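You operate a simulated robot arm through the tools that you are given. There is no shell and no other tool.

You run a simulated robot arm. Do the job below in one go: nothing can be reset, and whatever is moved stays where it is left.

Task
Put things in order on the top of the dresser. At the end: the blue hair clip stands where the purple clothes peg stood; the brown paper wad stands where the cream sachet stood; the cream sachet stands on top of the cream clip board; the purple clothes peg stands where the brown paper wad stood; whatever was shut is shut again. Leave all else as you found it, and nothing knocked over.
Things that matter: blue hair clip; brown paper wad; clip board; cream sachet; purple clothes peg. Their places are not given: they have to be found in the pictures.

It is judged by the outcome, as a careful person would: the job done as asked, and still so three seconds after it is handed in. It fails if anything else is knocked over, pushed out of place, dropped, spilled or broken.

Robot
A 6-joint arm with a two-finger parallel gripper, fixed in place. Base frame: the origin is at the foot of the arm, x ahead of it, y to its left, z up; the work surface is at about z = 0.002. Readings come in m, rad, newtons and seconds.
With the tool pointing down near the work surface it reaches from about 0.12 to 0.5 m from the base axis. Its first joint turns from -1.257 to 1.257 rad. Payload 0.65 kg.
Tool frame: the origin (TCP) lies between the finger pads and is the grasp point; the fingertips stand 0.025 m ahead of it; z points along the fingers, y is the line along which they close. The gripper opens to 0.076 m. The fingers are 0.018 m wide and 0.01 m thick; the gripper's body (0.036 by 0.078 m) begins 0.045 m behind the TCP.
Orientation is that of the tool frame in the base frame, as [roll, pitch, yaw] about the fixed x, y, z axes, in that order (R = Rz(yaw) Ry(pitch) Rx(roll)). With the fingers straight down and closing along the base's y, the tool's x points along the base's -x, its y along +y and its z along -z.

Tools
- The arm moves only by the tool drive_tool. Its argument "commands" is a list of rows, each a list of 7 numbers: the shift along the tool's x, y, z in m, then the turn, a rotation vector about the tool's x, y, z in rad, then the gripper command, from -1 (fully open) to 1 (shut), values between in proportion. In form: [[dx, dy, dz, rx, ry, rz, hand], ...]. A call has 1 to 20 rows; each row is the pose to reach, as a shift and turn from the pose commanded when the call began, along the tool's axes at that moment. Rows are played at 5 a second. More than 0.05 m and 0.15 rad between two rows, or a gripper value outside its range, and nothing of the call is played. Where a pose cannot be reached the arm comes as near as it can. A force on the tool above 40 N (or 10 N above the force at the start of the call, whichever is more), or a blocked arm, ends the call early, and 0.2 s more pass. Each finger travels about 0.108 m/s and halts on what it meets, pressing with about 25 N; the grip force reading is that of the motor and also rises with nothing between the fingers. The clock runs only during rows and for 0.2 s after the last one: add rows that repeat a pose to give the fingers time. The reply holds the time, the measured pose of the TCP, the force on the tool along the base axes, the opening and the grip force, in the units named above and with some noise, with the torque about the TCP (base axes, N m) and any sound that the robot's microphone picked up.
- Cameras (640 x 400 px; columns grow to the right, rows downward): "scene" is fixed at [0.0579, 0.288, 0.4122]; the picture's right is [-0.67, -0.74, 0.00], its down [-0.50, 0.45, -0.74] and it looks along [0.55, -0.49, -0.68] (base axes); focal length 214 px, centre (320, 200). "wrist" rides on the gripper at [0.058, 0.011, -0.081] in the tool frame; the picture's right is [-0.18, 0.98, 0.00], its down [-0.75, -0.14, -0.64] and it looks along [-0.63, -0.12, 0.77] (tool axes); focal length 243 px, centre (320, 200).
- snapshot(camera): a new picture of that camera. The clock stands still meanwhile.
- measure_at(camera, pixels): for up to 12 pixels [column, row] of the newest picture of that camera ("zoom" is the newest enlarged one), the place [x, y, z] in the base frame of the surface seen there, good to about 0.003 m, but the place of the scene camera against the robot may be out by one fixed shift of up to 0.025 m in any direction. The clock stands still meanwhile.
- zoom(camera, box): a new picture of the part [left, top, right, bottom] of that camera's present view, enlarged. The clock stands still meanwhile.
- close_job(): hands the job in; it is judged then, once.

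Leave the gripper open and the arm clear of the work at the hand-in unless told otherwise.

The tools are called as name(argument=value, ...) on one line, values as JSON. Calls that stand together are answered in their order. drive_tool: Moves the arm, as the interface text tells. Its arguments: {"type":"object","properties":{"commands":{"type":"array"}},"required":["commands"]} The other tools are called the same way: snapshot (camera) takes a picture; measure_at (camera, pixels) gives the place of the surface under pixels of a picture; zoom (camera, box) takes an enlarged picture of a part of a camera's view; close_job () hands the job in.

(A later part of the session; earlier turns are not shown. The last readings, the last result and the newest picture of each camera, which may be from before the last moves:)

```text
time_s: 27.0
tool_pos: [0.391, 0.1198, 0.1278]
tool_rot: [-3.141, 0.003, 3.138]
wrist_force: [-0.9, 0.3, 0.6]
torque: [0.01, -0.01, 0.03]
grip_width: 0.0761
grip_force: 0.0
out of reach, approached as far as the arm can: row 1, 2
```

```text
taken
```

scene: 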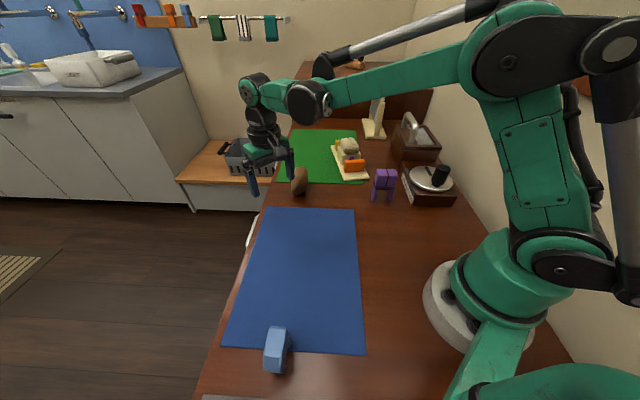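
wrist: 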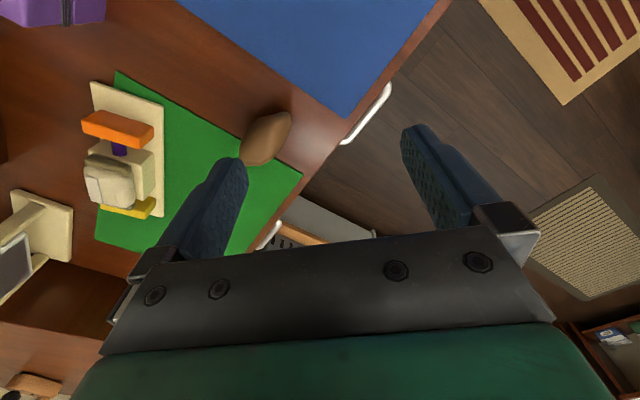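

The elbow is up again. Now I draw in and rise to (0.30, 0.08, 0.22) to view the wad.

drive_tool(commands=[[0.03, -0.01, -0.02, 0, 0, 0, -1], [0.06, -0.025, -0.05, 0, 0, 0, -1], [0.09, -0.04, -0.08, 0, 0, 0, -1], [0.09, -0.04, -0.09, 0, 0, 0, -1], [0.09, -0.04, -0.09, 0, 0, 0, -1]])

snapshot(camera="wrist")

zoom(camera="wrist", box=[260, 120, 388, 230])

```text
time_s: 28.2
tool_pos: [0.302, 0.0796, 0.2182]
tool_rot: [-3.141, 0.0, 3.139]
wrist_force: [0.4, -0.4, -0.8]
torque: [0.02, 0.04, 0.02]
grip_width: 0.0762
grip_force: 0.0
```

```text
taken
```

wrist: 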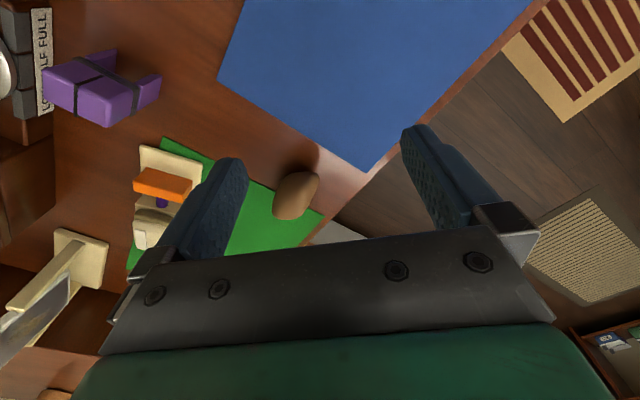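

```text
3.64 times, centred on (324, 175) of wrist
```

zoom: 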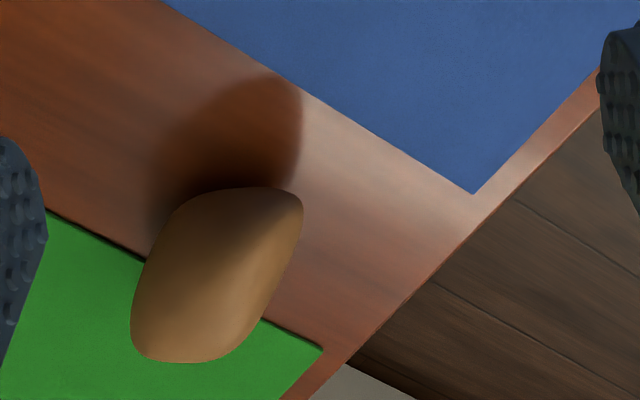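

The wad stands upright on the wood just in front of the green mat's edge. I measure points over its surface.

measure_at(camera="zoom", pixels=[[215, 275], [150, 310], [140, 340], [180, 350], [230, 340], [270, 290], [290, 235], [295, 205], [240, 195], [190, 215], [165, 260], [240, 240]])

measure_at(camera="scene", pixels=[[300, 168], [293, 175], [307, 175], [293, 190], [307, 185], [299, 195], [295, 194], [303, 193], [301, 180], [285, 183], [315, 183]])

zoom(camera="scene", box=[280, 155, 330, 205])

```text
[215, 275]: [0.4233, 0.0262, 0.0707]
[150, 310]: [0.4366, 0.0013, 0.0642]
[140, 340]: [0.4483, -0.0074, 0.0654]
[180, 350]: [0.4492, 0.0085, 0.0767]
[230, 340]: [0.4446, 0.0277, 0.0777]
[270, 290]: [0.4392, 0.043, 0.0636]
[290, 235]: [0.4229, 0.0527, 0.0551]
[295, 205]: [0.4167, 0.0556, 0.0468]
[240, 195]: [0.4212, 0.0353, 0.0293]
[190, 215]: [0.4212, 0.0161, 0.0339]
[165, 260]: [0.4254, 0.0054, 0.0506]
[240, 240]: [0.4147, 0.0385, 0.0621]
```

```text
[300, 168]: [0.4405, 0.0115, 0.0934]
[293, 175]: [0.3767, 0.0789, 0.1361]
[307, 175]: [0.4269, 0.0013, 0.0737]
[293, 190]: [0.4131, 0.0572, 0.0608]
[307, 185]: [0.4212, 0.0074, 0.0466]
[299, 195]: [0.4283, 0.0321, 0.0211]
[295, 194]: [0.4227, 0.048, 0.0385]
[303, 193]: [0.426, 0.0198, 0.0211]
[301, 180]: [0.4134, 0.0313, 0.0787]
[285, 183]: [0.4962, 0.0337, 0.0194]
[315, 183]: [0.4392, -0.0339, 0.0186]
```

```text
8.00 times, centred on (305, 180) of scene
```

zoom: 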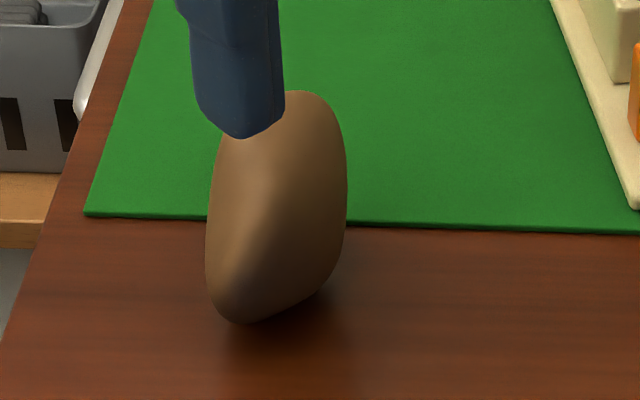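

The wad is about 0.06 wide along y and 0.078 tall, with its thickness along x still unclear. I move to (0.41, 0.12, 0.18) with the tool turned 90°, to look at it from the +y side and have the fingers close along x.

drive_tool(commands=[[-0.01, 0.004, 0.0035, 0, 0, 0.143, -1], [-0.02, 0.007, 0.007, 0, 0, 0.286, -1], [-0.03, 0.011, 0.0105, 0, 0, 0.429, -1], [-0.04, 0.0145, 0.014, 0, 0, 0.572, -1], [-0.05, 0.018, 0.0175, 0, 0, 0.715, -1], [-0.06, 0.022, 0.021, 0, 0, 0.858, -1], [-0.07, 0.0255, 0.0245, 0, 0, 1.001, -1], [-0.08, 0.029, 0.028, 0, 0, 1.144, -1], [-0.09, 0.033, 0.0315, 0, 0, 1.287, -1], [-0.1, 0.0365, 0.035, 0, 0, 1.43, -1], [-0.108, 0.04, 0.038, 0, 0, 1.571, -1], [-0.108, 0.04, 0.038, 0, 0, 1.571, -1]])

snapshot(camera="wrist")

snapshot(camera="scene")

```text
time_s: 30.8
tool_pos: [0.4094, 0.1194, 0.1798]
tool_rot: [3.139, -0.001, 1.568]
wrist_force: [0.7, -0.2, 0.2]
torque: [-0.03, 0.02, 0.0]
grip_width: 0.0759
grip_force: 0.1
```

```text
taken
```

wrist: 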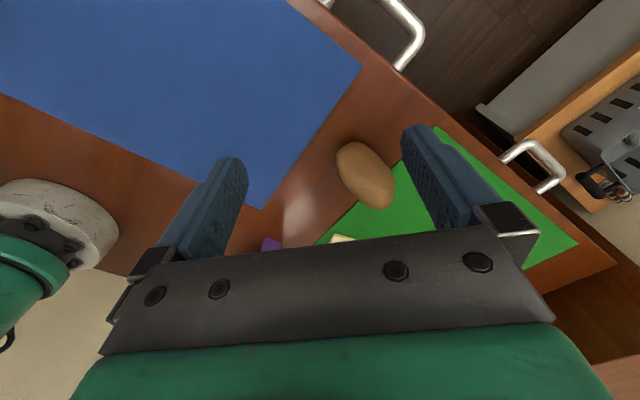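

```text
taken
```

scene: 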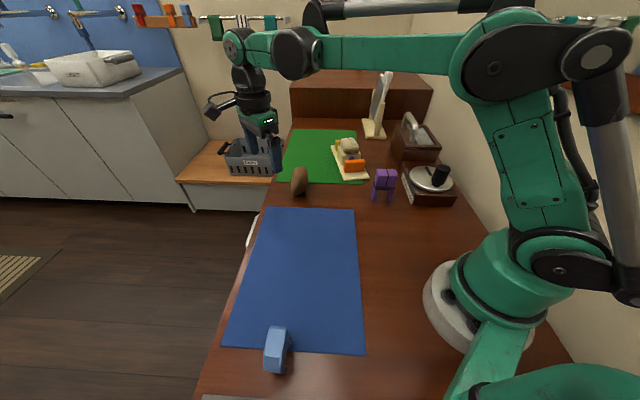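

The wad appears at (366,175) as an oval. I enlarge and measure over it from this side.

zoom(camera="wrist", box=[316, 125, 416, 225])

measure_at(camera="wrist", pixels=[[340, 155], [350, 145], [365, 147], [380, 160], [392, 178], [390, 195], [375, 206], [360, 198], [347, 182], [340, 170], [368, 178], [355, 160]])

```text
4.00 times, centred on (366, 175) of wrist
```

zoom: 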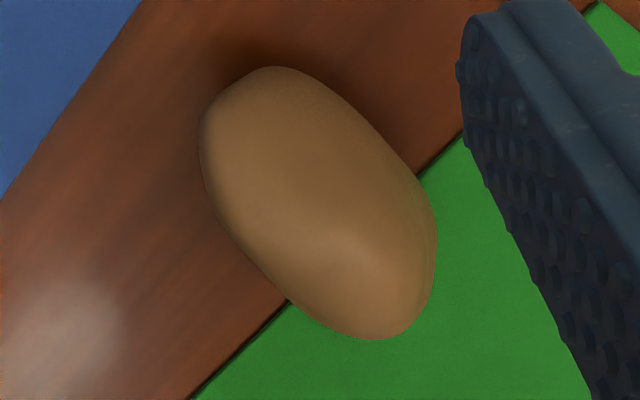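

```text
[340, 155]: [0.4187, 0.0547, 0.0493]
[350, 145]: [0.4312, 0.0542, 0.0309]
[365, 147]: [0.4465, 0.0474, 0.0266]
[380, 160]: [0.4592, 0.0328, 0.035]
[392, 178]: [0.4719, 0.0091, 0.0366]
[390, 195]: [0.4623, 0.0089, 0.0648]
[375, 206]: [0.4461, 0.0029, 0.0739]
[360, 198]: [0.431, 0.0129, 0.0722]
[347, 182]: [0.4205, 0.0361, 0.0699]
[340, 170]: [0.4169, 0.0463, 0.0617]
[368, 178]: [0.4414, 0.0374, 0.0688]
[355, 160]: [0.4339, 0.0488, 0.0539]
```

The wad's plan is an oval, about 0.070 long at 124° and 0.044 wide at 34°, centred at about (0.438, 0.027), top z 0.078. I go above it at z 0.15 with the fingers closing along the 34° direction.

drive_tool(commands=[[-0.0185, 0.0058, 0.004, 0, 0, -0.12, -1], [-0.0369, 0.0116, 0.008, 0, 0, -0.24, -1], [-0.0554, 0.0173, 0.014, 0, 0, -0.36, -1], [-0.0738, 0.0231, 0.022, 0, 0, -0.48, -1], [-0.0923, 0.0289, 0.03, 0, 0, -0.597, -1], [-0.0923, 0.0289, 0.03, 0, 0, -0.597, -1]])

snapshot(camera="wrist")

```text
time_s: 32.2
tool_pos: [0.4381, 0.0271, 0.1502]
tool_rot: [3.138, -0.001, 2.168]
wrist_force: [-0.7, 0.2, 1.1]
torque: [-0.02, -0.02, 0.01]
grip_width: 0.0761
grip_force: 0.1
```

```text
taken
```

wrist: 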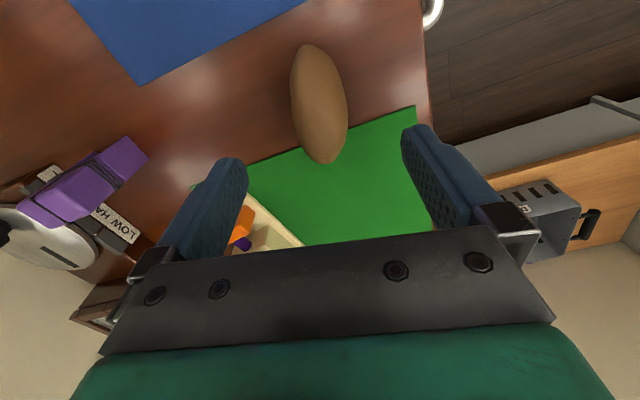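

The wad is well centred at (319,103) and aligned with the fingers. I measure its outline to refine the centre.

zoom(camera="wrist", box=[270, 35, 370, 175])

measure_at(camera="wrist", pixels=[[293, 80], [294, 115], [312, 152], [345, 100], [344, 130], [330, 60], [308, 48], [328, 160], [320, 103], [296, 60], [338, 145], [322, 135]])

```text
2.86 times, centred on (320, 105) of wrist
```

zoom: 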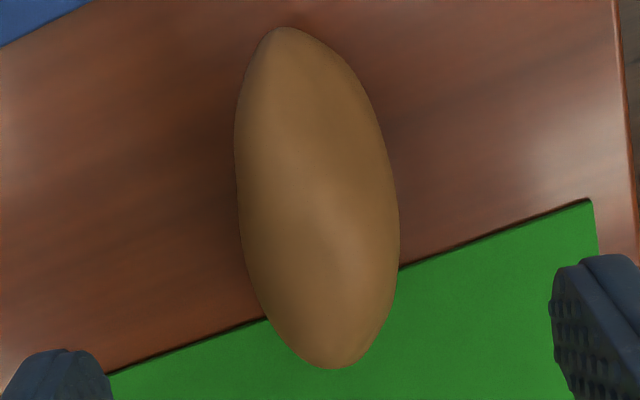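

```text
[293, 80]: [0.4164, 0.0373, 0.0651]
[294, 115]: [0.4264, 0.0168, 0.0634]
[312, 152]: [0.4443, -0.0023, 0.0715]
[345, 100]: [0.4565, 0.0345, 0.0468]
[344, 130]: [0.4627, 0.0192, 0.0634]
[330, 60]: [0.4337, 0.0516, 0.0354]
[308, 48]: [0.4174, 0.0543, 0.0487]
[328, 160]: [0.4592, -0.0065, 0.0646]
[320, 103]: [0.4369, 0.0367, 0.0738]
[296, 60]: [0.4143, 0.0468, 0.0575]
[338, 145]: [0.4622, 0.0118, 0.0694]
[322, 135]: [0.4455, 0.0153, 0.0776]
```

Centre confirmed at about (0.440, 0.026). I go down to TCP z 0.043 and shut the fingers on the wad.

drive_tool(commands=[[0, 0.001, 0.03, 0, 0, 0, -1], [-0.001, 0.001, 0.06, 0, 0, 0, -1], [-0.001, 0.001, 0.09, 0, 0, 0, -1], [-0.001, 0.001, 0.107, 0, 0, 0, -1], [-0.001, 0.001, 0.107, 0, 0, 0, -1], [-0.001, 0.001, 0.107, 0, 0, 0, 0], [-0.001, 0.001, 0.107, 0, 0, 0, 0.4], [-0.001, 0.001, 0.107, 0, 0, 0, 1], [-0.001, 0.001, 0.107, 0, 0, 0, 1], [-0.001, 0.001, 0.107, 0, 0, 0, 1]])

snapshot(camera="wrist")

snapshot(camera="scene")

```text
time_s: 34.4
tool_pos: [0.4401, 0.0255, 0.0454]
tool_rot: [3.14, 0.0, 2.166]
wrist_force: [0.5, 0.1, 0.5]
torque: [0.01, 0.02, -0.01]
grip_width: 0.0434
grip_force: 25.3
```

```text
taken
```

wrist: 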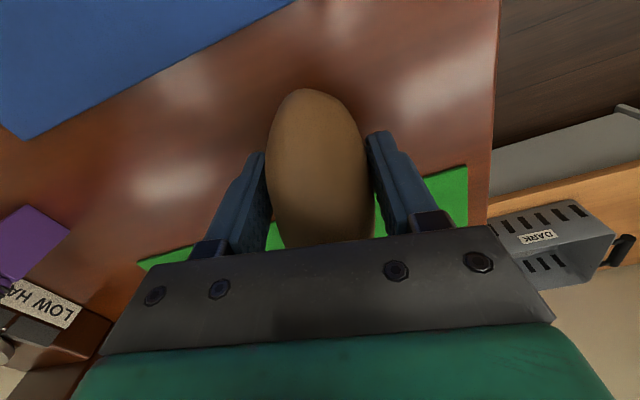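

```text
taken
```

scene: 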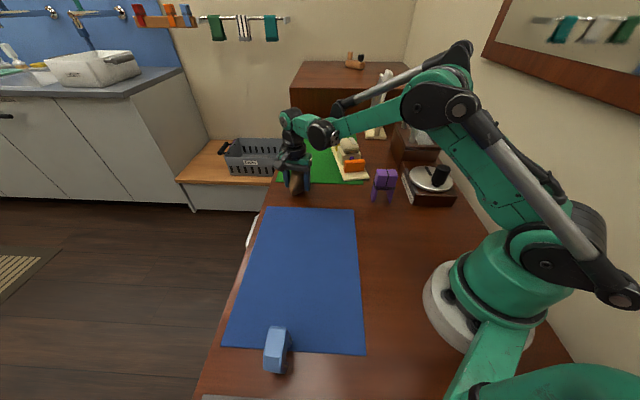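

The wad is held at 0.043 m width, 25 N. I lift it 0.07 m and look.

drive_tool(commands=[[0, 0, -0.01, 0, 0, 0, 1], [0, 0, -0.03, 0, 0, 0, 1], [0.005, 0, -0.055, 0, 0, 0, 1], [0.01, 0, -0.075, 0, 0, 0, 1], [0.01, 0, -0.075, 0, 0, 0, 1]])

snapshot(camera="wrist")

zoom(camera="scene", box=[250, 80, 370, 200])

```text
time_s: 35.6
tool_pos: [0.4354, 0.0349, 0.1181]
tool_rot: [-3.141, -0.001, 2.167]
wrist_force: [0.3, 1.1, -0.8]
torque: [0.03, 0.02, -0.03]
grip_width: 0.0434
grip_force: 24.7
```

```text
taken
```

wrist: 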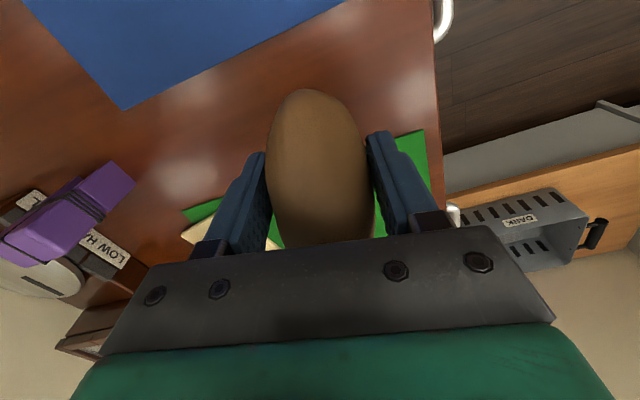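

```text
3.33 times, centred on (310, 140) of scene
```

zoom: 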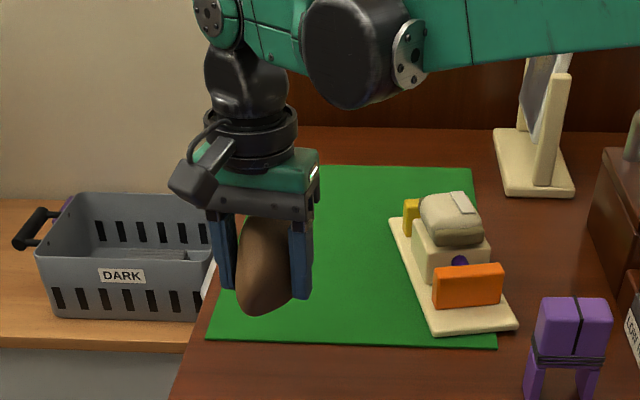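

The wad is held unchanged and the board with the sachet is fine. I carry it at z 0.118 to over the sachet's old place (0.257, 0.2044).

drive_tool(commands=[[0.04, -0.0087, 0, 0, 0, 0, 1], [0.08, -0.0174, 0, 0, 0, 0, 1], [0.12, -0.0262, 0, 0, 0, 0, 1], [0.16, -0.0349, 0, 0, 0, 0, 1], [0.2, -0.0436, 0, 0, 0, 0, 1], [0.2405, -0.0523, 0, 0, 0, 0, 1], [0.2405, -0.0523, 0, 0, 0, 0, 1]])

snapshot(camera="scene")

```text
time_s: 37.2
tool_pos: [0.2562, 0.2044, 0.1197]
tool_rot: [3.141, 0.001, 2.166]
wrist_force: [0.9, -0.3, 0.9]
torque: [-0.02, 0.0, 0.03]
grip_width: 0.0434
grip_force: 24.2
```

```text
taken
```

scene: 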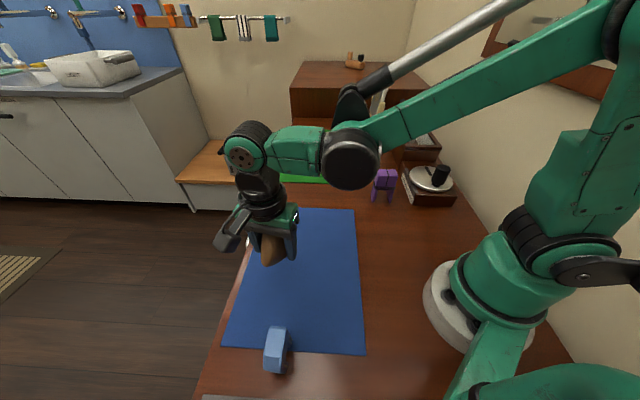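

Over the place now. I lower to z 0.053 first, expecting contact near 0.047.

drive_tool(commands=[[0, 0, 0.03, 0, 0, 0, 1], [0, 0, 0.055, 0, 0, 0, 1], [0, 0, 0.067, 0, 0, 0, 1], [0, 0, 0.067, 0, 0, 0, 1]])

```text
time_s: 38.2
tool_pos: [0.2569, 0.2043, 0.0512]
tool_rot: [3.14, 0.001, 2.168]
wrist_force: [-0.4, 0.2, 0.3]
torque: [0.0, -0.02, -0.01]
grip_width: 0.0433
grip_force: 25.4
```

No contact yet at z 0.051. I lower 3 mm more in small steps.

drive_tool(commands=[[0, 0, 0.001, 0, 0, 0, 1], [0, 0, 0.002, 0, 0, 0, 1], [0, 0, 0.003, 0, 0, 0, 1], [0, 0, 0.003, 0, 0, 0, 1]])

```text
time_s: 39.2
tool_pos: [0.2565, 0.2039, 0.0477]
tool_rot: [3.14, 0.0, 2.166]
wrist_force: [0.6, -0.4, -1.0]
torque: [0.03, 0.0, -0.02]
grip_width: 0.0438
grip_force: 24.8
```

Still free at 0.048; another 1.5 mm.

drive_tool(commands=[[0, 0, 0.0008, 0, 0, 0, 1], [0, 0, 0.0015, 0, 0, 0, 1], [0, 0, 0.0015, 0, 0, 0, 1]])

```text
time_s: 40.0
tool_pos: [0.2556, 0.2053, 0.047]
tool_rot: [-3.141, 0.0, 2.167]
wrist_force: [-0.3, -0.2, -0.3]
torque: [-0.03, 0.0, 0.01]
grip_width: 0.0437
grip_force: 24.6
```

Still no force; another 1.5 mm.

drive_tool(commands=[[0, 0, 0.0008, 0, 0, 0, 1], [0, 0, 0.0015, 0, 0, 0, 1], [0, 0, 0.0015, 0, 0, 0, 1]])

```text
time_s: 40.8
tool_pos: [0.2569, 0.2046, 0.0452]
tool_rot: [3.14, 0.0, 2.167]
wrist_force: [-1.0, 0.6, 22.1]
torque: [-0.14, 0.01, 0.01]
grip_width: 0.0436
grip_force: 24.6
```

Contact at 22 N, so it stands on the mat. I back off 0.8 mm and open the fingers slowly.

drive_tool(commands=[[0, 0, -0.0008, 0, 0, 0, 1], [0, 0, -0.0008, 0, 0, 0, -0.15], [0, 0, -0.0008, 0, 0, 0, -0.25], [0, 0, -0.0008, 0, 0, 0, -0.4], [0, 0, -0.0008, 0, 0, 0, -0.7], [0, 0, -0.0008, 0, 0, 0, -1], [0, 0, -0.0008, 0, 0, 0, -1]])

snapshot(camera="wrist")

zoom(camera="scene", box=[220, 200, 340, 320])

```text
time_s: 42.4
tool_pos: [0.2547, 0.2047, 0.0468]
tool_rot: [3.14, 0.0, 2.165]
wrist_force: [-0.4, -0.1, 0.2]
torque: [0.01, 0.0, 0.02]
grip_width: 0.0757
grip_force: 0.0
```

```text
taken
```

wrist: 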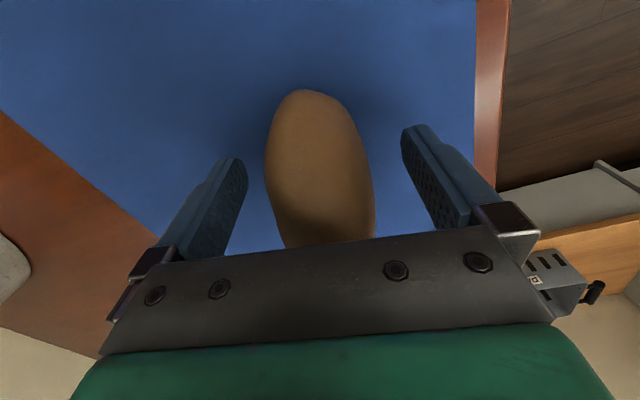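

```text
3.33 times, centred on (280, 260) of scene
```

zoom: 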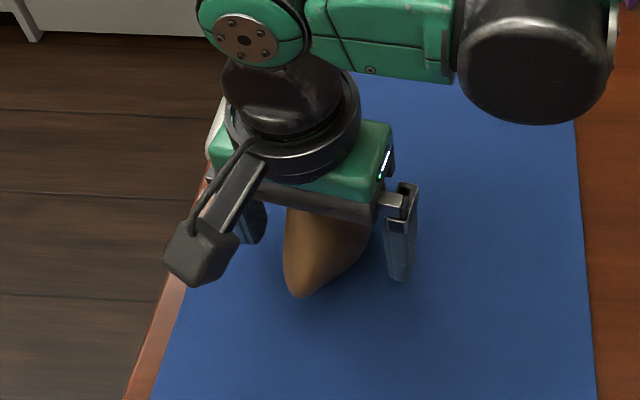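

The wad stands by itself between the open fingers. I rise straight up 0.11 m.

drive_tool(commands=[[0, 0, -0.02, 0, 0, 0, -1], [0, 0, -0.05, 0, 0, 0, -1], [0, 0, -0.08, 0, 0, 0, -1], [0, 0, -0.12, 0, 0, 0, -1], [0, 0, -0.15, 0, 0, 0, -1], [0, 0, -0.15, 0, 0, 0, -1]])

snapshot(camera="wrist")

snapshot(camera="scene")

```text
time_s: 43.8
tool_pos: [0.2553, 0.2045, 0.197]
tool_rot: [3.141, -0.001, 2.167]
wrist_force: [0.4, -0.3, -0.4]
torque: [-0.03, 0.0, -0.02]
grip_width: 0.076
grip_force: 0.1
```

```text
taken
```

wrist: 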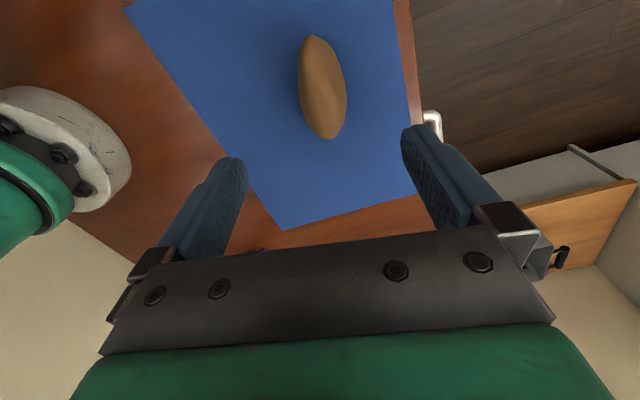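

```text
taken
```

scene: 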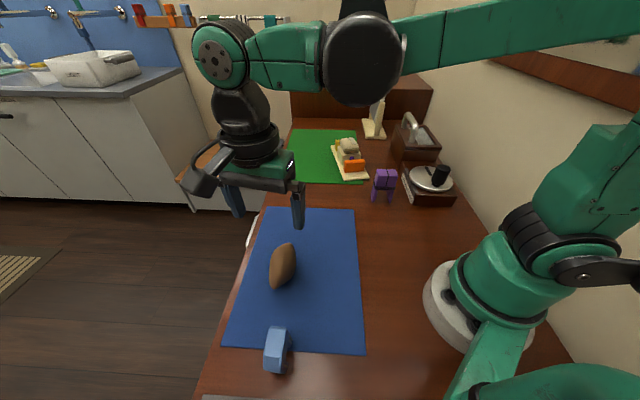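

The wad stands on the blue mat where the sachet was. Next, the peg: I move to above it at (0.2695, -0.121, 0.22), turned so that tool y lies along its long axis (46°), and check clearances to the dial box.

drive_tool(commands=[[-0.0347, -0.0214, -0.003, 0, 0, -0.026, -1], [-0.0693, -0.0428, -0.006, 0, 0, -0.052, -1], [-0.104, -0.0642, -0.009, 0, 0, -0.078, -1], [-0.1386, -0.0856, -0.012, 0, 0, -0.104, -1], [-0.1733, -0.107, -0.015, 0, 0, -0.13, -1], [-0.2079, -0.1284, -0.018, 0, 0, -0.155, -1], [-0.2426, -0.1498, -0.021, 0, 0, -0.181, -1], [-0.2772, -0.1712, -0.023, 0, 0, -0.207, -1], [-0.2772, -0.1712, -0.023, 0, 0, -0.207, -1]])

snapshot(camera="wrist")

```text
time_s: 45.8
tool_pos: [0.2696, -0.1199, 0.2203]
tool_rot: [-3.141, 0.001, 2.375]
wrist_force: [-0.7, -0.6, 0.0]
torque: [0.01, 0.01, 0.01]
grip_width: 0.076
grip_force: 0.1
```

```text
taken
```

wrist: 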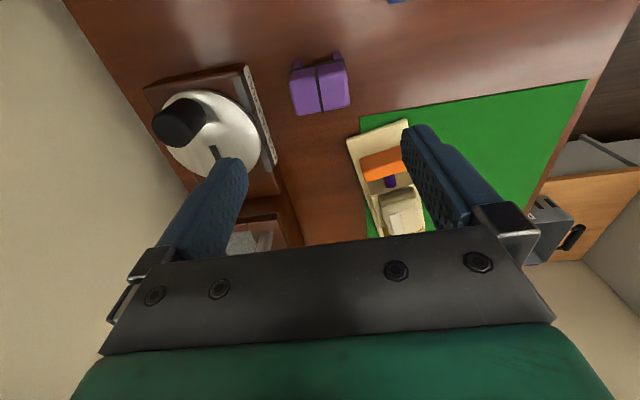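

The peg's top shows at (320,88); the dial box's label strip is to its left at about (260,120). I enlarge and measure the peg's top corners and the box edge.

zoom(camera="wrist", box=[230, 30, 390, 150])

```text
3.33 times, centred on (310, 90) of wrist
```

zoom: 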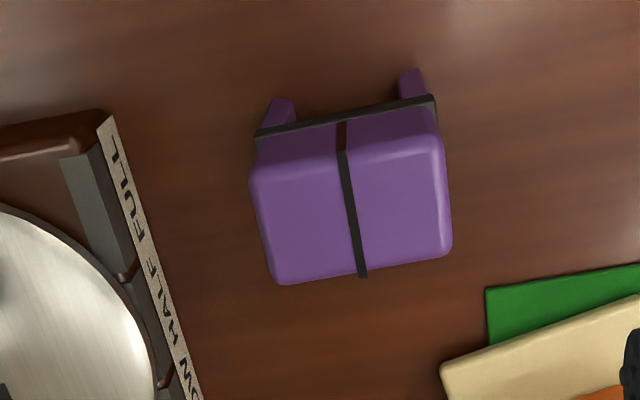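

measure_at(camera="zoom", pixels=[[256, 178], [280, 278], [436, 155], [447, 248], [350, 215], [112, 130], [195, 385], [150, 260], [100, 115], [450, 370], [270, 110], [405, 75]])

```text
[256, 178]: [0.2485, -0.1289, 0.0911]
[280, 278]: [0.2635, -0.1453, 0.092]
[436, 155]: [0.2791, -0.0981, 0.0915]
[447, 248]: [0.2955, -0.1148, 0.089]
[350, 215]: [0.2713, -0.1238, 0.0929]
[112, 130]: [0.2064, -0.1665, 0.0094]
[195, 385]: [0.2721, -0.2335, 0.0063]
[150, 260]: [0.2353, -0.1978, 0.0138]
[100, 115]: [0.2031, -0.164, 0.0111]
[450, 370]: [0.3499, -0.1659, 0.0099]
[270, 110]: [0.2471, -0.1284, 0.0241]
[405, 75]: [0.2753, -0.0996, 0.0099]
```

Clearance from the peg's centre to the dial box edge is nearly 8 cm, so the fingers fit. Peg centre is about (0.2706, -0.1215), top z 0.092. I go down to TCP z 0.075 with the fingers open and then look before closing.

drive_tool(commands=[[-0.0018, -0.0005, 0.04, 0, 0, 0, -1], [-0.0018, -0.0005, 0.08, 0, 0, 0, -1], [-0.0018, -0.0005, 0.11, 0, 0, 0, -1], [-0.0018, -0.0005, 0.13, 0, 0, 0, -1], [-0.0018, -0.0005, 0.145, 0, 0, 0, -1], [-0.0018, -0.0005, 0.145, 0, 0, 0, -1]])

snapshot(camera="wrist")

zoom(camera="scene", box=[320, 100, 460, 220])

```text
time_s: 47.2
tool_pos: [0.2703, -0.123, 0.0736]
tool_rot: [-3.141, 0.001, 2.373]
wrist_force: [0.5, 0.4, 0.6]
torque: [0.0, -0.01, 0.02]
grip_width: 0.0761
grip_force: 0.2
```

```text
taken
```

wrist: 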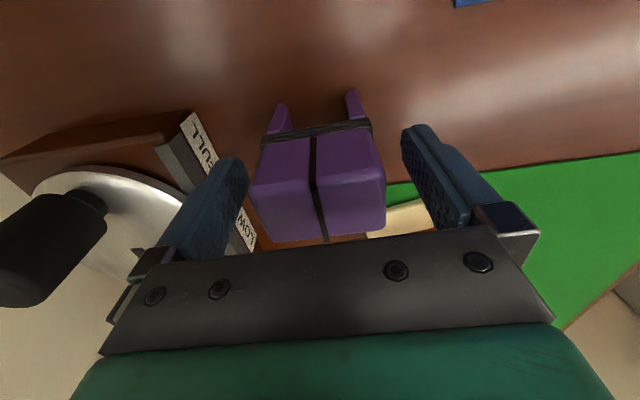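

```text
3.33 times, centred on (390, 160) of scene
```

zoom: 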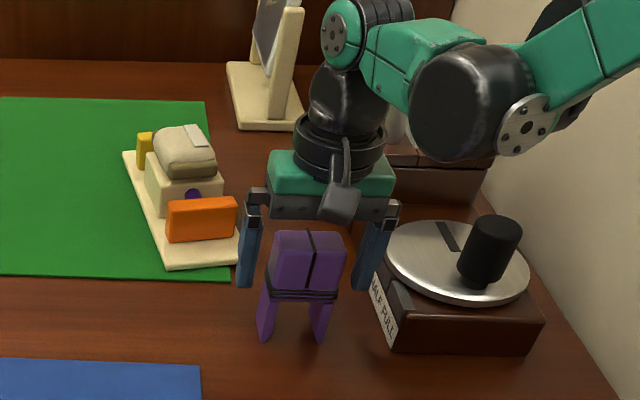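

The peg's block is centred between the fingers. I raise 2 mm and shut the fingers.

drive_tool(commands=[[0, 0, -0.002, 0, 0, 0, -0.6], [0, 0, -0.002, 0, 0, 0, -0.2], [0, 0, -0.002, 0, 0, 0, 0.2], [0, 0, -0.002, 0, 0, 0, 1], [0, 0, -0.002, 0, 0, 0, 1], [0, 0, -0.002, 0, 0, 0, 1]])

snapshot(camera="wrist")

```text
time_s: 48.6
tool_pos: [0.27, -0.1235, 0.0761]
tool_rot: [-3.141, 0.0, 2.373]
wrist_force: [-0.8, -0.3, -1.0]
torque: [0.03, -0.02, -0.02]
grip_width: 0.0482
grip_force: 24.7
```

```text
taken
```

wrist: 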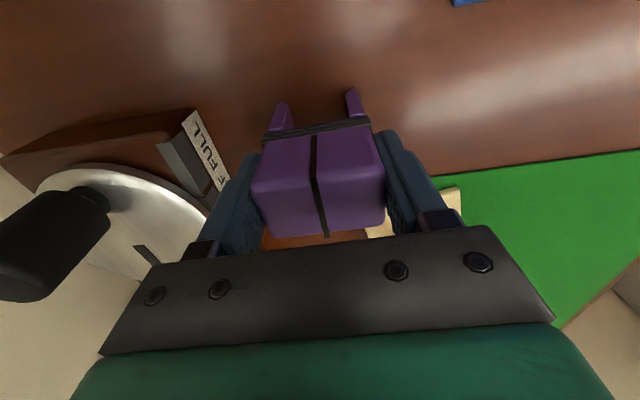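

Held at 0.048 m. I lift 0.07 m, then carry it level to over the wad's old place (0.439, 0.0265).

drive_tool(commands=[[0, 0, -0.01, 0, 0, 0, 1], [0, 0, -0.035, 0, 0, 0, 1], [0, 0, -0.065, 0, 0, 0, 1], [0, 0, -0.07, 0, 0, 0, 1], [0, 0, -0.07, 0, 0, 0, 1]])

snapshot(camera="scene")

```text
time_s: 49.8
tool_pos: [0.2711, -0.122, 0.1462]
tool_rot: [-3.141, 0.001, 2.375]
wrist_force: [-0.2, 0.4, -0.7]
torque: [0.0, -0.02, -0.01]
grip_width: 0.0481
grip_force: 25.3
```

```text
taken
```

scene: 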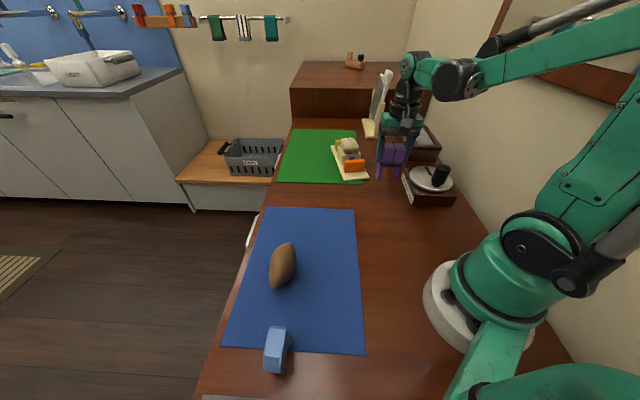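

The peg hangs upright from the gripper. I carry it along tool y (0.2253, with -0.0173 in x) to the wad's old place.

drive_tool(commands=[[-0.0029, 0.0376, 0, 0, 0, 0, 1], [-0.0058, 0.0751, 0, 0, 0, 0, 1], [-0.0087, 0.1127, 0, 0, 0, 0, 1], [-0.0115, 0.1502, 0, 0, 0, 0, 1], [-0.0144, 0.1878, 0.005, 0, 0, 0, 1], [-0.0173, 0.2253, 0.01, 0, 0, 0, 1], [-0.0173, 0.2253, 0.01, 0, 0, 0, 1]])

snapshot(camera="wrist")

snapshot(camera="scene")

```text
time_s: 51.4
tool_pos: [0.4378, 0.0274, 0.1373]
tool_rot: [-3.141, 0.003, 2.374]
wrist_force: [-0.7, -0.1, -0.2]
torque: [0.03, -0.02, -0.01]
grip_width: 0.0482
grip_force: 25.3
```

```text
taken
```

wrist: 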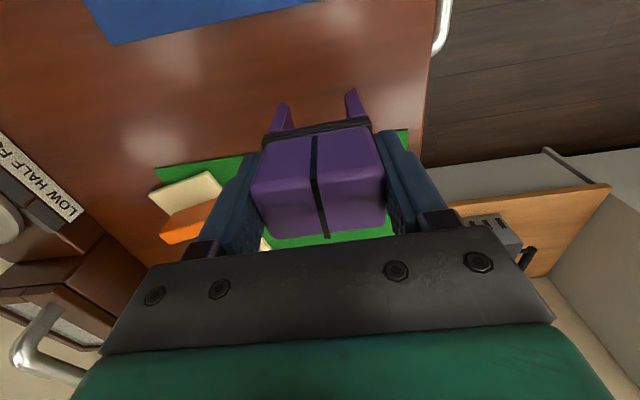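

```text
taken
```

scene: 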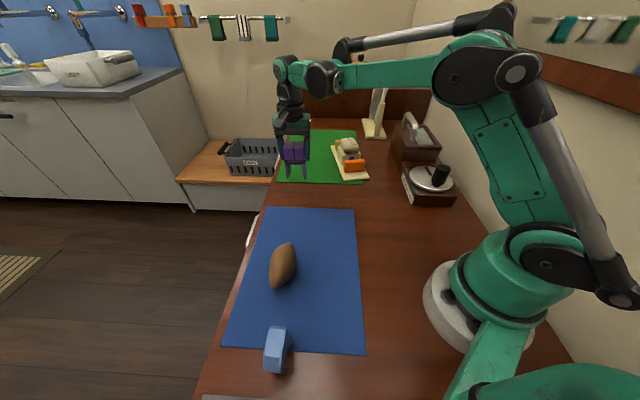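

Over the place at (0.438, 0.027). I lower to z 0.081, expecting contact near 0.076.

drive_tool(commands=[[0, 0, 0.025, 0, 0, 0, 1], [0, 0, 0.045, 0, 0, 0, 1], [0, 0, 0.056, 0, 0, 0, 1], [0, 0, 0.056, 0, 0, 0, 1]])

zoom(camera="scene", box=[260, 120, 360, 220])

```text
time_s: 52.4
tool_pos: [0.4378, 0.0273, 0.08]
tool_rot: [3.141, 0.001, 2.374]
wrist_force: [0.1, -0.6, 0.0]
torque: [0.0, -0.01, 0.01]
grip_width: 0.0482
grip_force: 25.1
```

```text
4.00 times, centred on (310, 170) of scene
```

zoom: 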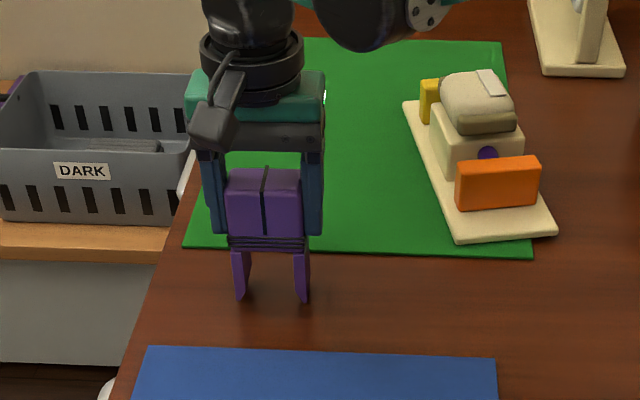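

The legs are above bare wood, clear of the green mat. I lower in small steps to feel for contact.

drive_tool(commands=[[0, 0, 0.001, 0, 0, 0, 1], [0, 0, 0.002, 0, 0, 0, 1], [0, 0, 0.003, 0, 0, 0, 1], [0, 0, 0.003, 0, 0, 0, 1]])

```text
time_s: 53.4
tool_pos: [0.4397, 0.0279, 0.0771]
tool_rot: [3.141, 0.002, 2.374]
wrist_force: [0.7, 0.4, -0.8]
torque: [0.01, 0.02, -0.01]
grip_width: 0.0483
grip_force: 25.1
```

No force at 0.077; another 1.5 mm.

drive_tool(commands=[[0, 0, 0.0008, 0, 0, 0, 1], [0, 0, 0.0015, 0, 0, 0, 1], [0, 0, 0.0015, 0, 0, 0, 1]])

```text
time_s: 54.2
tool_pos: [0.4389, 0.027, 0.0772]
tool_rot: [-3.141, 0.004, 2.374]
wrist_force: [-0.5, -0.9, 3.1]
torque: [-0.09, 0.02, 0.0]
grip_width: 0.0482
grip_force: 24.7
```

A light contact of 3 N: the legs are on the wood. I open the fingers slowly, without backing off.

drive_tool(commands=[[0, 0, 0.0002, 0, 0, 0, 1], [0, 0, 0.0002, 0, 0, 0, -0.3], [0, 0, 0.0002, 0, 0, 0, -0.4], [0, 0, 0.0002, 0, 0, 0, -0.6], [0, 0, 0.0002, 0, 0, 0, -1], [0, 0, 0.0002, 0, 0, 0, -1]])

snapshot(camera="wrist")

zoom(camera="scene", box=[260, 120, 360, 220])

```text
time_s: 55.6
tool_pos: [0.4404, 0.0269, 0.0756]
tool_rot: [3.141, 0.0, 2.374]
wrist_force: [-0.6, 0.6, 0.7]
torque: [-0.03, 0.0, -0.01]
grip_width: 0.0761
grip_force: 0.1
```

```text
taken
```

wrist: 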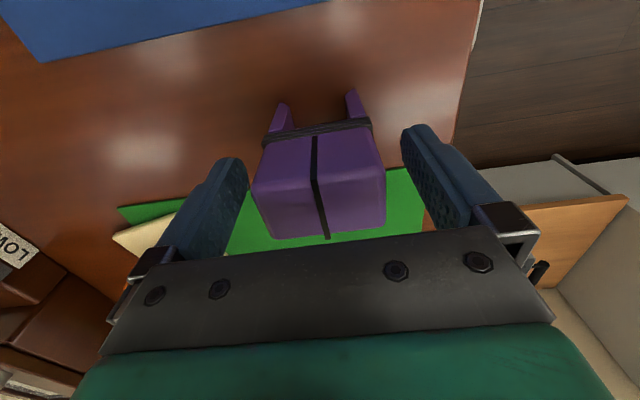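

```text
4.00 times, centred on (310, 170) of scene
```

zoom: 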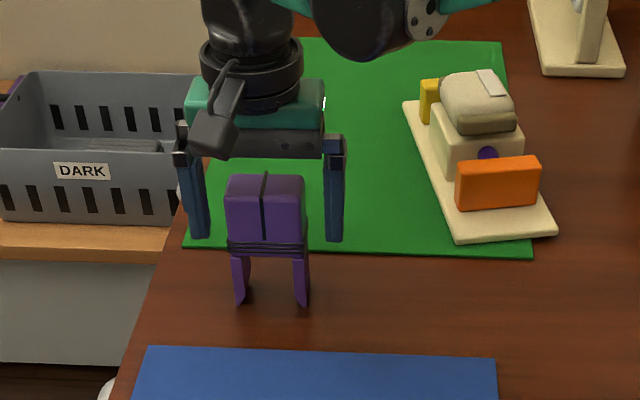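

The peg stands on its legs where the wad was. I rise straight up, then draw in and over to above the blue hair clip near (0.17, 0.26, 0.22).

drive_tool(commands=[[0, 0, -0.03, 0, 0, 0, -1], [0, 0, -0.055, 0, 0, 0, -1], [0.035, -0.002, -0.08, 0, 0, 0, -1], [0.075, -0.004, -0.1, 0, 0, 0, -1], [0.115, -0.006, -0.12, 0, 0, 0, -1], [0.155, -0.009, -0.135, 0, 0, 0, -1], [0.2, -0.011, -0.145, 0, 0, 0, -1], [0.245, -0.014, -0.145, 0, 0, 0, -1], [0.29, -0.016, -0.145, 0, 0, 0, -1], [0.33, -0.018, -0.145, 0, 0, 0, -1], [0.3561, -0.02, -0.145, 0, 0, 0, -1], [0.3561, -0.02, -0.145, 0, 0, 0, -1]])

snapshot(camera="wrist")

snapshot(camera="scene")

```text
time_s: 58.2
tool_pos: [0.1684, 0.2606, 0.2211]
tool_rot: [-3.141, 0.002, 2.372]
wrist_force: [0.3, -0.1, -0.3]
torque: [0.03, 0.0, 0.03]
grip_width: 0.0756
grip_force: 0.0
```

```text
taken
```

wrist: 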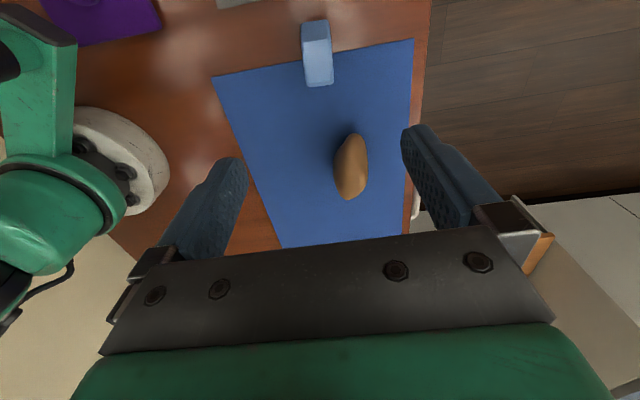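

```text
taken
```

scene: 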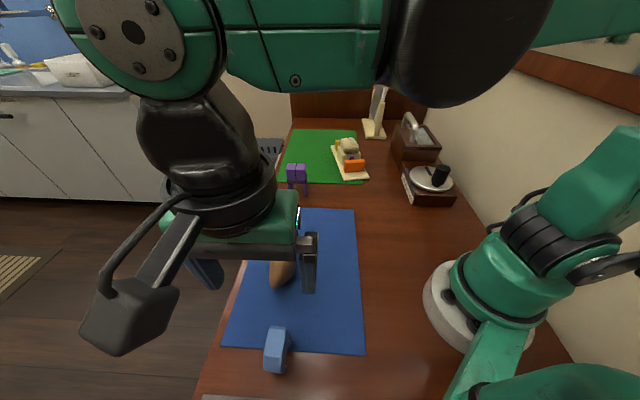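

The hair clip shows at (317,52). I enlarge and measure it.

zoom(camera="wrist", box=[270, 0, 370, 100])

measure_at(camera="wrist", pixels=[[305, 24], [326, 22], [304, 50], [329, 49], [308, 84], [331, 82], [316, 35], [317, 65], [305, 35], [328, 60], [303, 60], [325, 30]])

```text
4.00 times, centred on (320, 50) of wrist
```

zoom: 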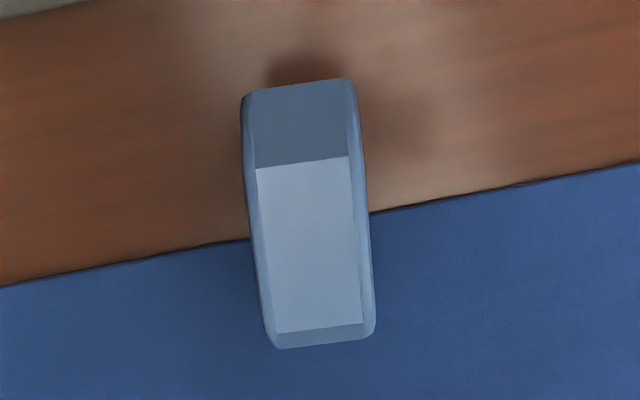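

```text
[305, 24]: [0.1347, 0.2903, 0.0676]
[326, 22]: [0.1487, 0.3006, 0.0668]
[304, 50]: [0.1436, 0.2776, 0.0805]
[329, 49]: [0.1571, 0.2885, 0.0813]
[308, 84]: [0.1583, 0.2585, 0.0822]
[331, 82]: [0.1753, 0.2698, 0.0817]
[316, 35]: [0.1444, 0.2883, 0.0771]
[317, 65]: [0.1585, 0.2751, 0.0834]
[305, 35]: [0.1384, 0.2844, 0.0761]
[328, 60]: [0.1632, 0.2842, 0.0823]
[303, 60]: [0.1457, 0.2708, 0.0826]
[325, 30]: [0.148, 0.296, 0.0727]
```

The clip's top is at z 0.083, about 0.02 thick along 37° and 0.05 long along 127°. I need its lower shape, so I zoom in the scene camera and then look from the side with the wrist camera.

zoom(camera="scene", box=[250, 310, 310, 390])

measure_at(camera="scene", pixels=[[277, 330], [270, 345], [272, 370], [285, 340], [288, 345], [284, 370], [290, 338], [280, 365], [265, 365], [275, 350], [287, 360], [288, 350]])

```text
5.00 times, centred on (280, 350) of scene
```

zoom: 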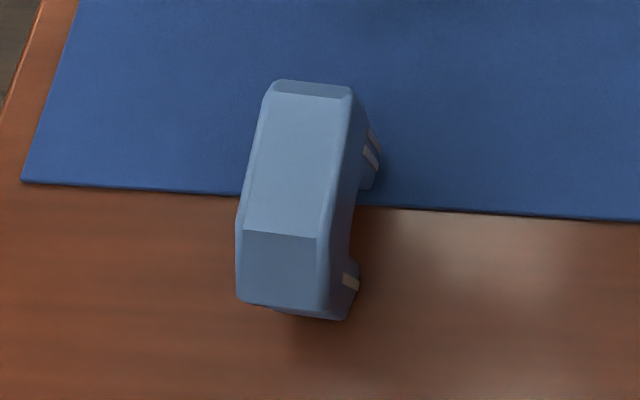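

```text
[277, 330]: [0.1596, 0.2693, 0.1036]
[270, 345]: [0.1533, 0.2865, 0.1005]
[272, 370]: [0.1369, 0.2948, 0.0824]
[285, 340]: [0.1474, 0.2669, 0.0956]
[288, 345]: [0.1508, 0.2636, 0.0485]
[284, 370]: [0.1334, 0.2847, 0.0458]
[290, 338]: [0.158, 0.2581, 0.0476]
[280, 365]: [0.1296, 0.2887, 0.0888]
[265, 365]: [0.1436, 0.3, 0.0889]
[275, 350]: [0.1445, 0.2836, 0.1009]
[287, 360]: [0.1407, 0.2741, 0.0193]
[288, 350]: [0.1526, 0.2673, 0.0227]
```

It is an inverted-U shape standing on two legs, with flat parallel sides. I centre above it at about (0.155, 0.2795), turn by 0.155 rad so the fingers close across its thickness, and come down to z 0.15 to check.

drive_tool(commands=[[0.01, 0.002, 0.02, 0, 0, 0.08, -1], [0.0227, 0.0043, 0.045, 0, 0, 0.155, -1], [0.0227, 0.0043, 0.07, 0, 0, 0.155, -1], [0.0227, 0.0043, 0.07, 0, 0, 0.155, -1]])

snapshot(camera="wrist")

zoom(camera="wrist", box=[260, 30, 380, 150])

```text
time_s: 59.2
tool_pos: [0.1546, 0.2791, 0.15]
tool_rot: [3.141, -0.001, 2.218]
wrist_force: [-0.1, -0.5, 0.3]
torque: [0.0, 0.01, 0.0]
grip_width: 0.076
grip_force: 0.1
```

```text
taken
```

wrist: 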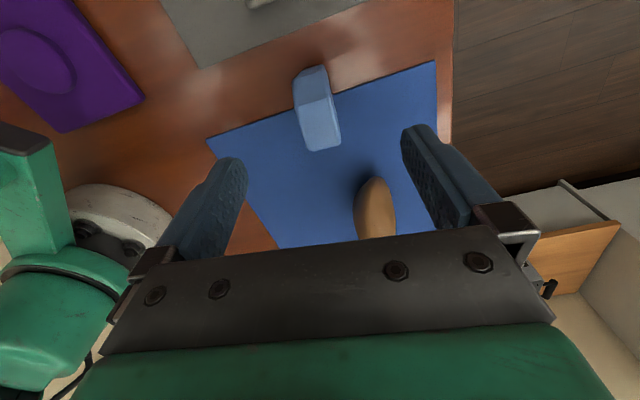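

```text
3.33 times, centred on (320, 90) of wrist
```

zoom: 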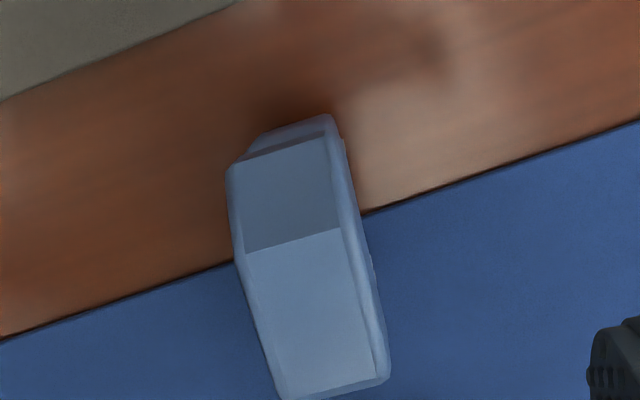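

The clip is aligned with the tool (its edge slope in the picture matches tool x). I measure its outline to refine the centre.

measure_at(camera="zoom", pixels=[[235, 170], [328, 140], [250, 250], [345, 230], [290, 390], [380, 375], [235, 200], [365, 270], [300, 310], [285, 200], [260, 300], [370, 320]])

measure_at(camera="wrist", pixels=[[309, 149], [338, 145], [311, 150], [335, 148], [300, 72], [322, 66], [376, 185], [376, 215], [380, 200], [366, 200], [390, 200]])

```text
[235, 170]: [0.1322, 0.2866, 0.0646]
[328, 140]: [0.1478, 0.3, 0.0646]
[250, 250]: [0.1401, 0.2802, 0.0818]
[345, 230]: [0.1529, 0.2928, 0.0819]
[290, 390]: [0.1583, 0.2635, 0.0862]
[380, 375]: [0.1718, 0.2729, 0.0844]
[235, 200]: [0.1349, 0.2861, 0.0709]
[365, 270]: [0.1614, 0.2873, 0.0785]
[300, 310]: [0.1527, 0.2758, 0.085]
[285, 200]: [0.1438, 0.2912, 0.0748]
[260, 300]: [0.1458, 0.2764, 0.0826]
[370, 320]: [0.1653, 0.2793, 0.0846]
```

```text
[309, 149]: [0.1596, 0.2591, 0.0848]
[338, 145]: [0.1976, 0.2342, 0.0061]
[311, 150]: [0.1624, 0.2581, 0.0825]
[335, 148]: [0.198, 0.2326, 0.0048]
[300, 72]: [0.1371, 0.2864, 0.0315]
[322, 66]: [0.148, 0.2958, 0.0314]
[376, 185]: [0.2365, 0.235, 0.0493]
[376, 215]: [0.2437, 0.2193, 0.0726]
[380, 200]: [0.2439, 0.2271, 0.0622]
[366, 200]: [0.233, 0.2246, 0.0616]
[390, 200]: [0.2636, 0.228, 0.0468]
```

The clip's centre is at about (0.1556, 0.2764), 0.022 thick. I shift 3 mm and go down to z 0.066 with open fingers, then look.

drive_tool(commands=[[-0.003, -0.001, 0.03, 0, 0, 0, -1], [-0.003, -0.001, 0.06, 0, 0, 0, -1], [-0.003, -0.001, 0.084, 0, 0, 0, -1], [-0.003, -0.001, 0.084, 0, 0, 0, -1]])

snapshot(camera="wrist")

zoom(camera="scene", box=[200, 250, 350, 400])

```text
time_s: 60.2
tool_pos: [0.1571, 0.2761, 0.0659]
tool_rot: [-3.141, 0.0, 2.218]
wrist_force: [0.6, -0.3, 0.0]
torque: [0.0, -0.03, -0.02]
grip_width: 0.0762
grip_force: 0.0
```

```text
taken
```

wrist: 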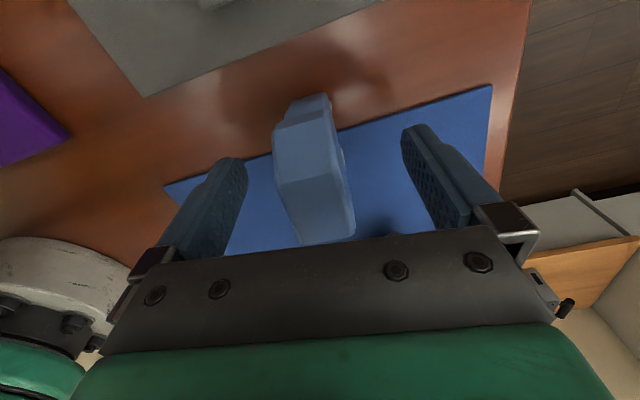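

```text
2.67 times, centred on (275, 325) of scene
```

zoom: 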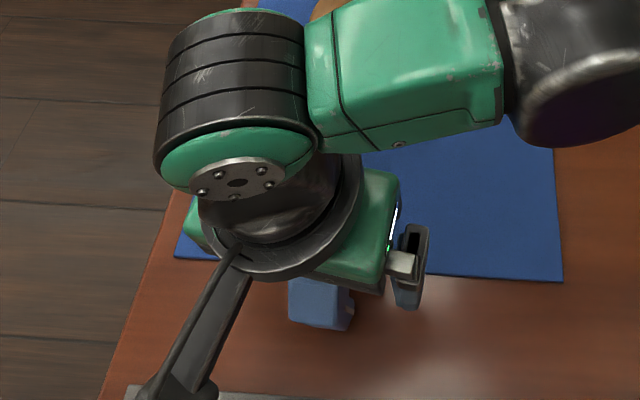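

The clip is between the fingers. I shut them gently.

drive_tool(commands=[[0, 0, 0, 0, 0, 0, -0.5], [0, 0, 0, 0, 0, 0, 0], [0, 0, 0, 0, 0, 0, 0.3], [0, 0, 0, 0, 0, 0, 1], [0, 0, 0, 0, 0, 0, 1], [0, 0, 0, 0, 0, 0, 1]])

snapshot(camera="wrist")

```text
time_s: 61.6
tool_pos: [0.1559, 0.2774, 0.0646]
tool_rot: [-3.14, 0.0, 2.221]
wrist_force: [-1.3, 0.5, -0.2]
torque: [0.02, -0.02, -0.01]
grip_width: 0.0237
grip_force: 25.1
```

```text
taken
```

wrist: 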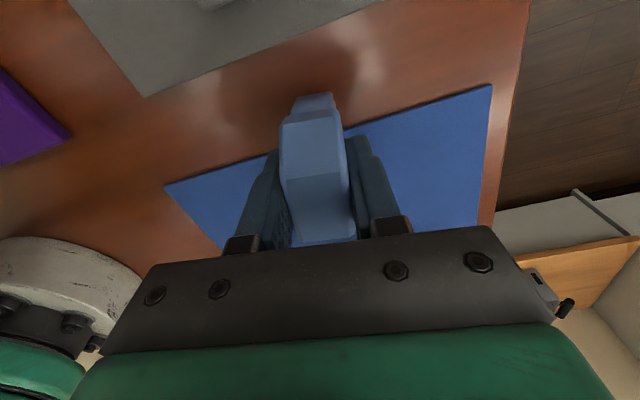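

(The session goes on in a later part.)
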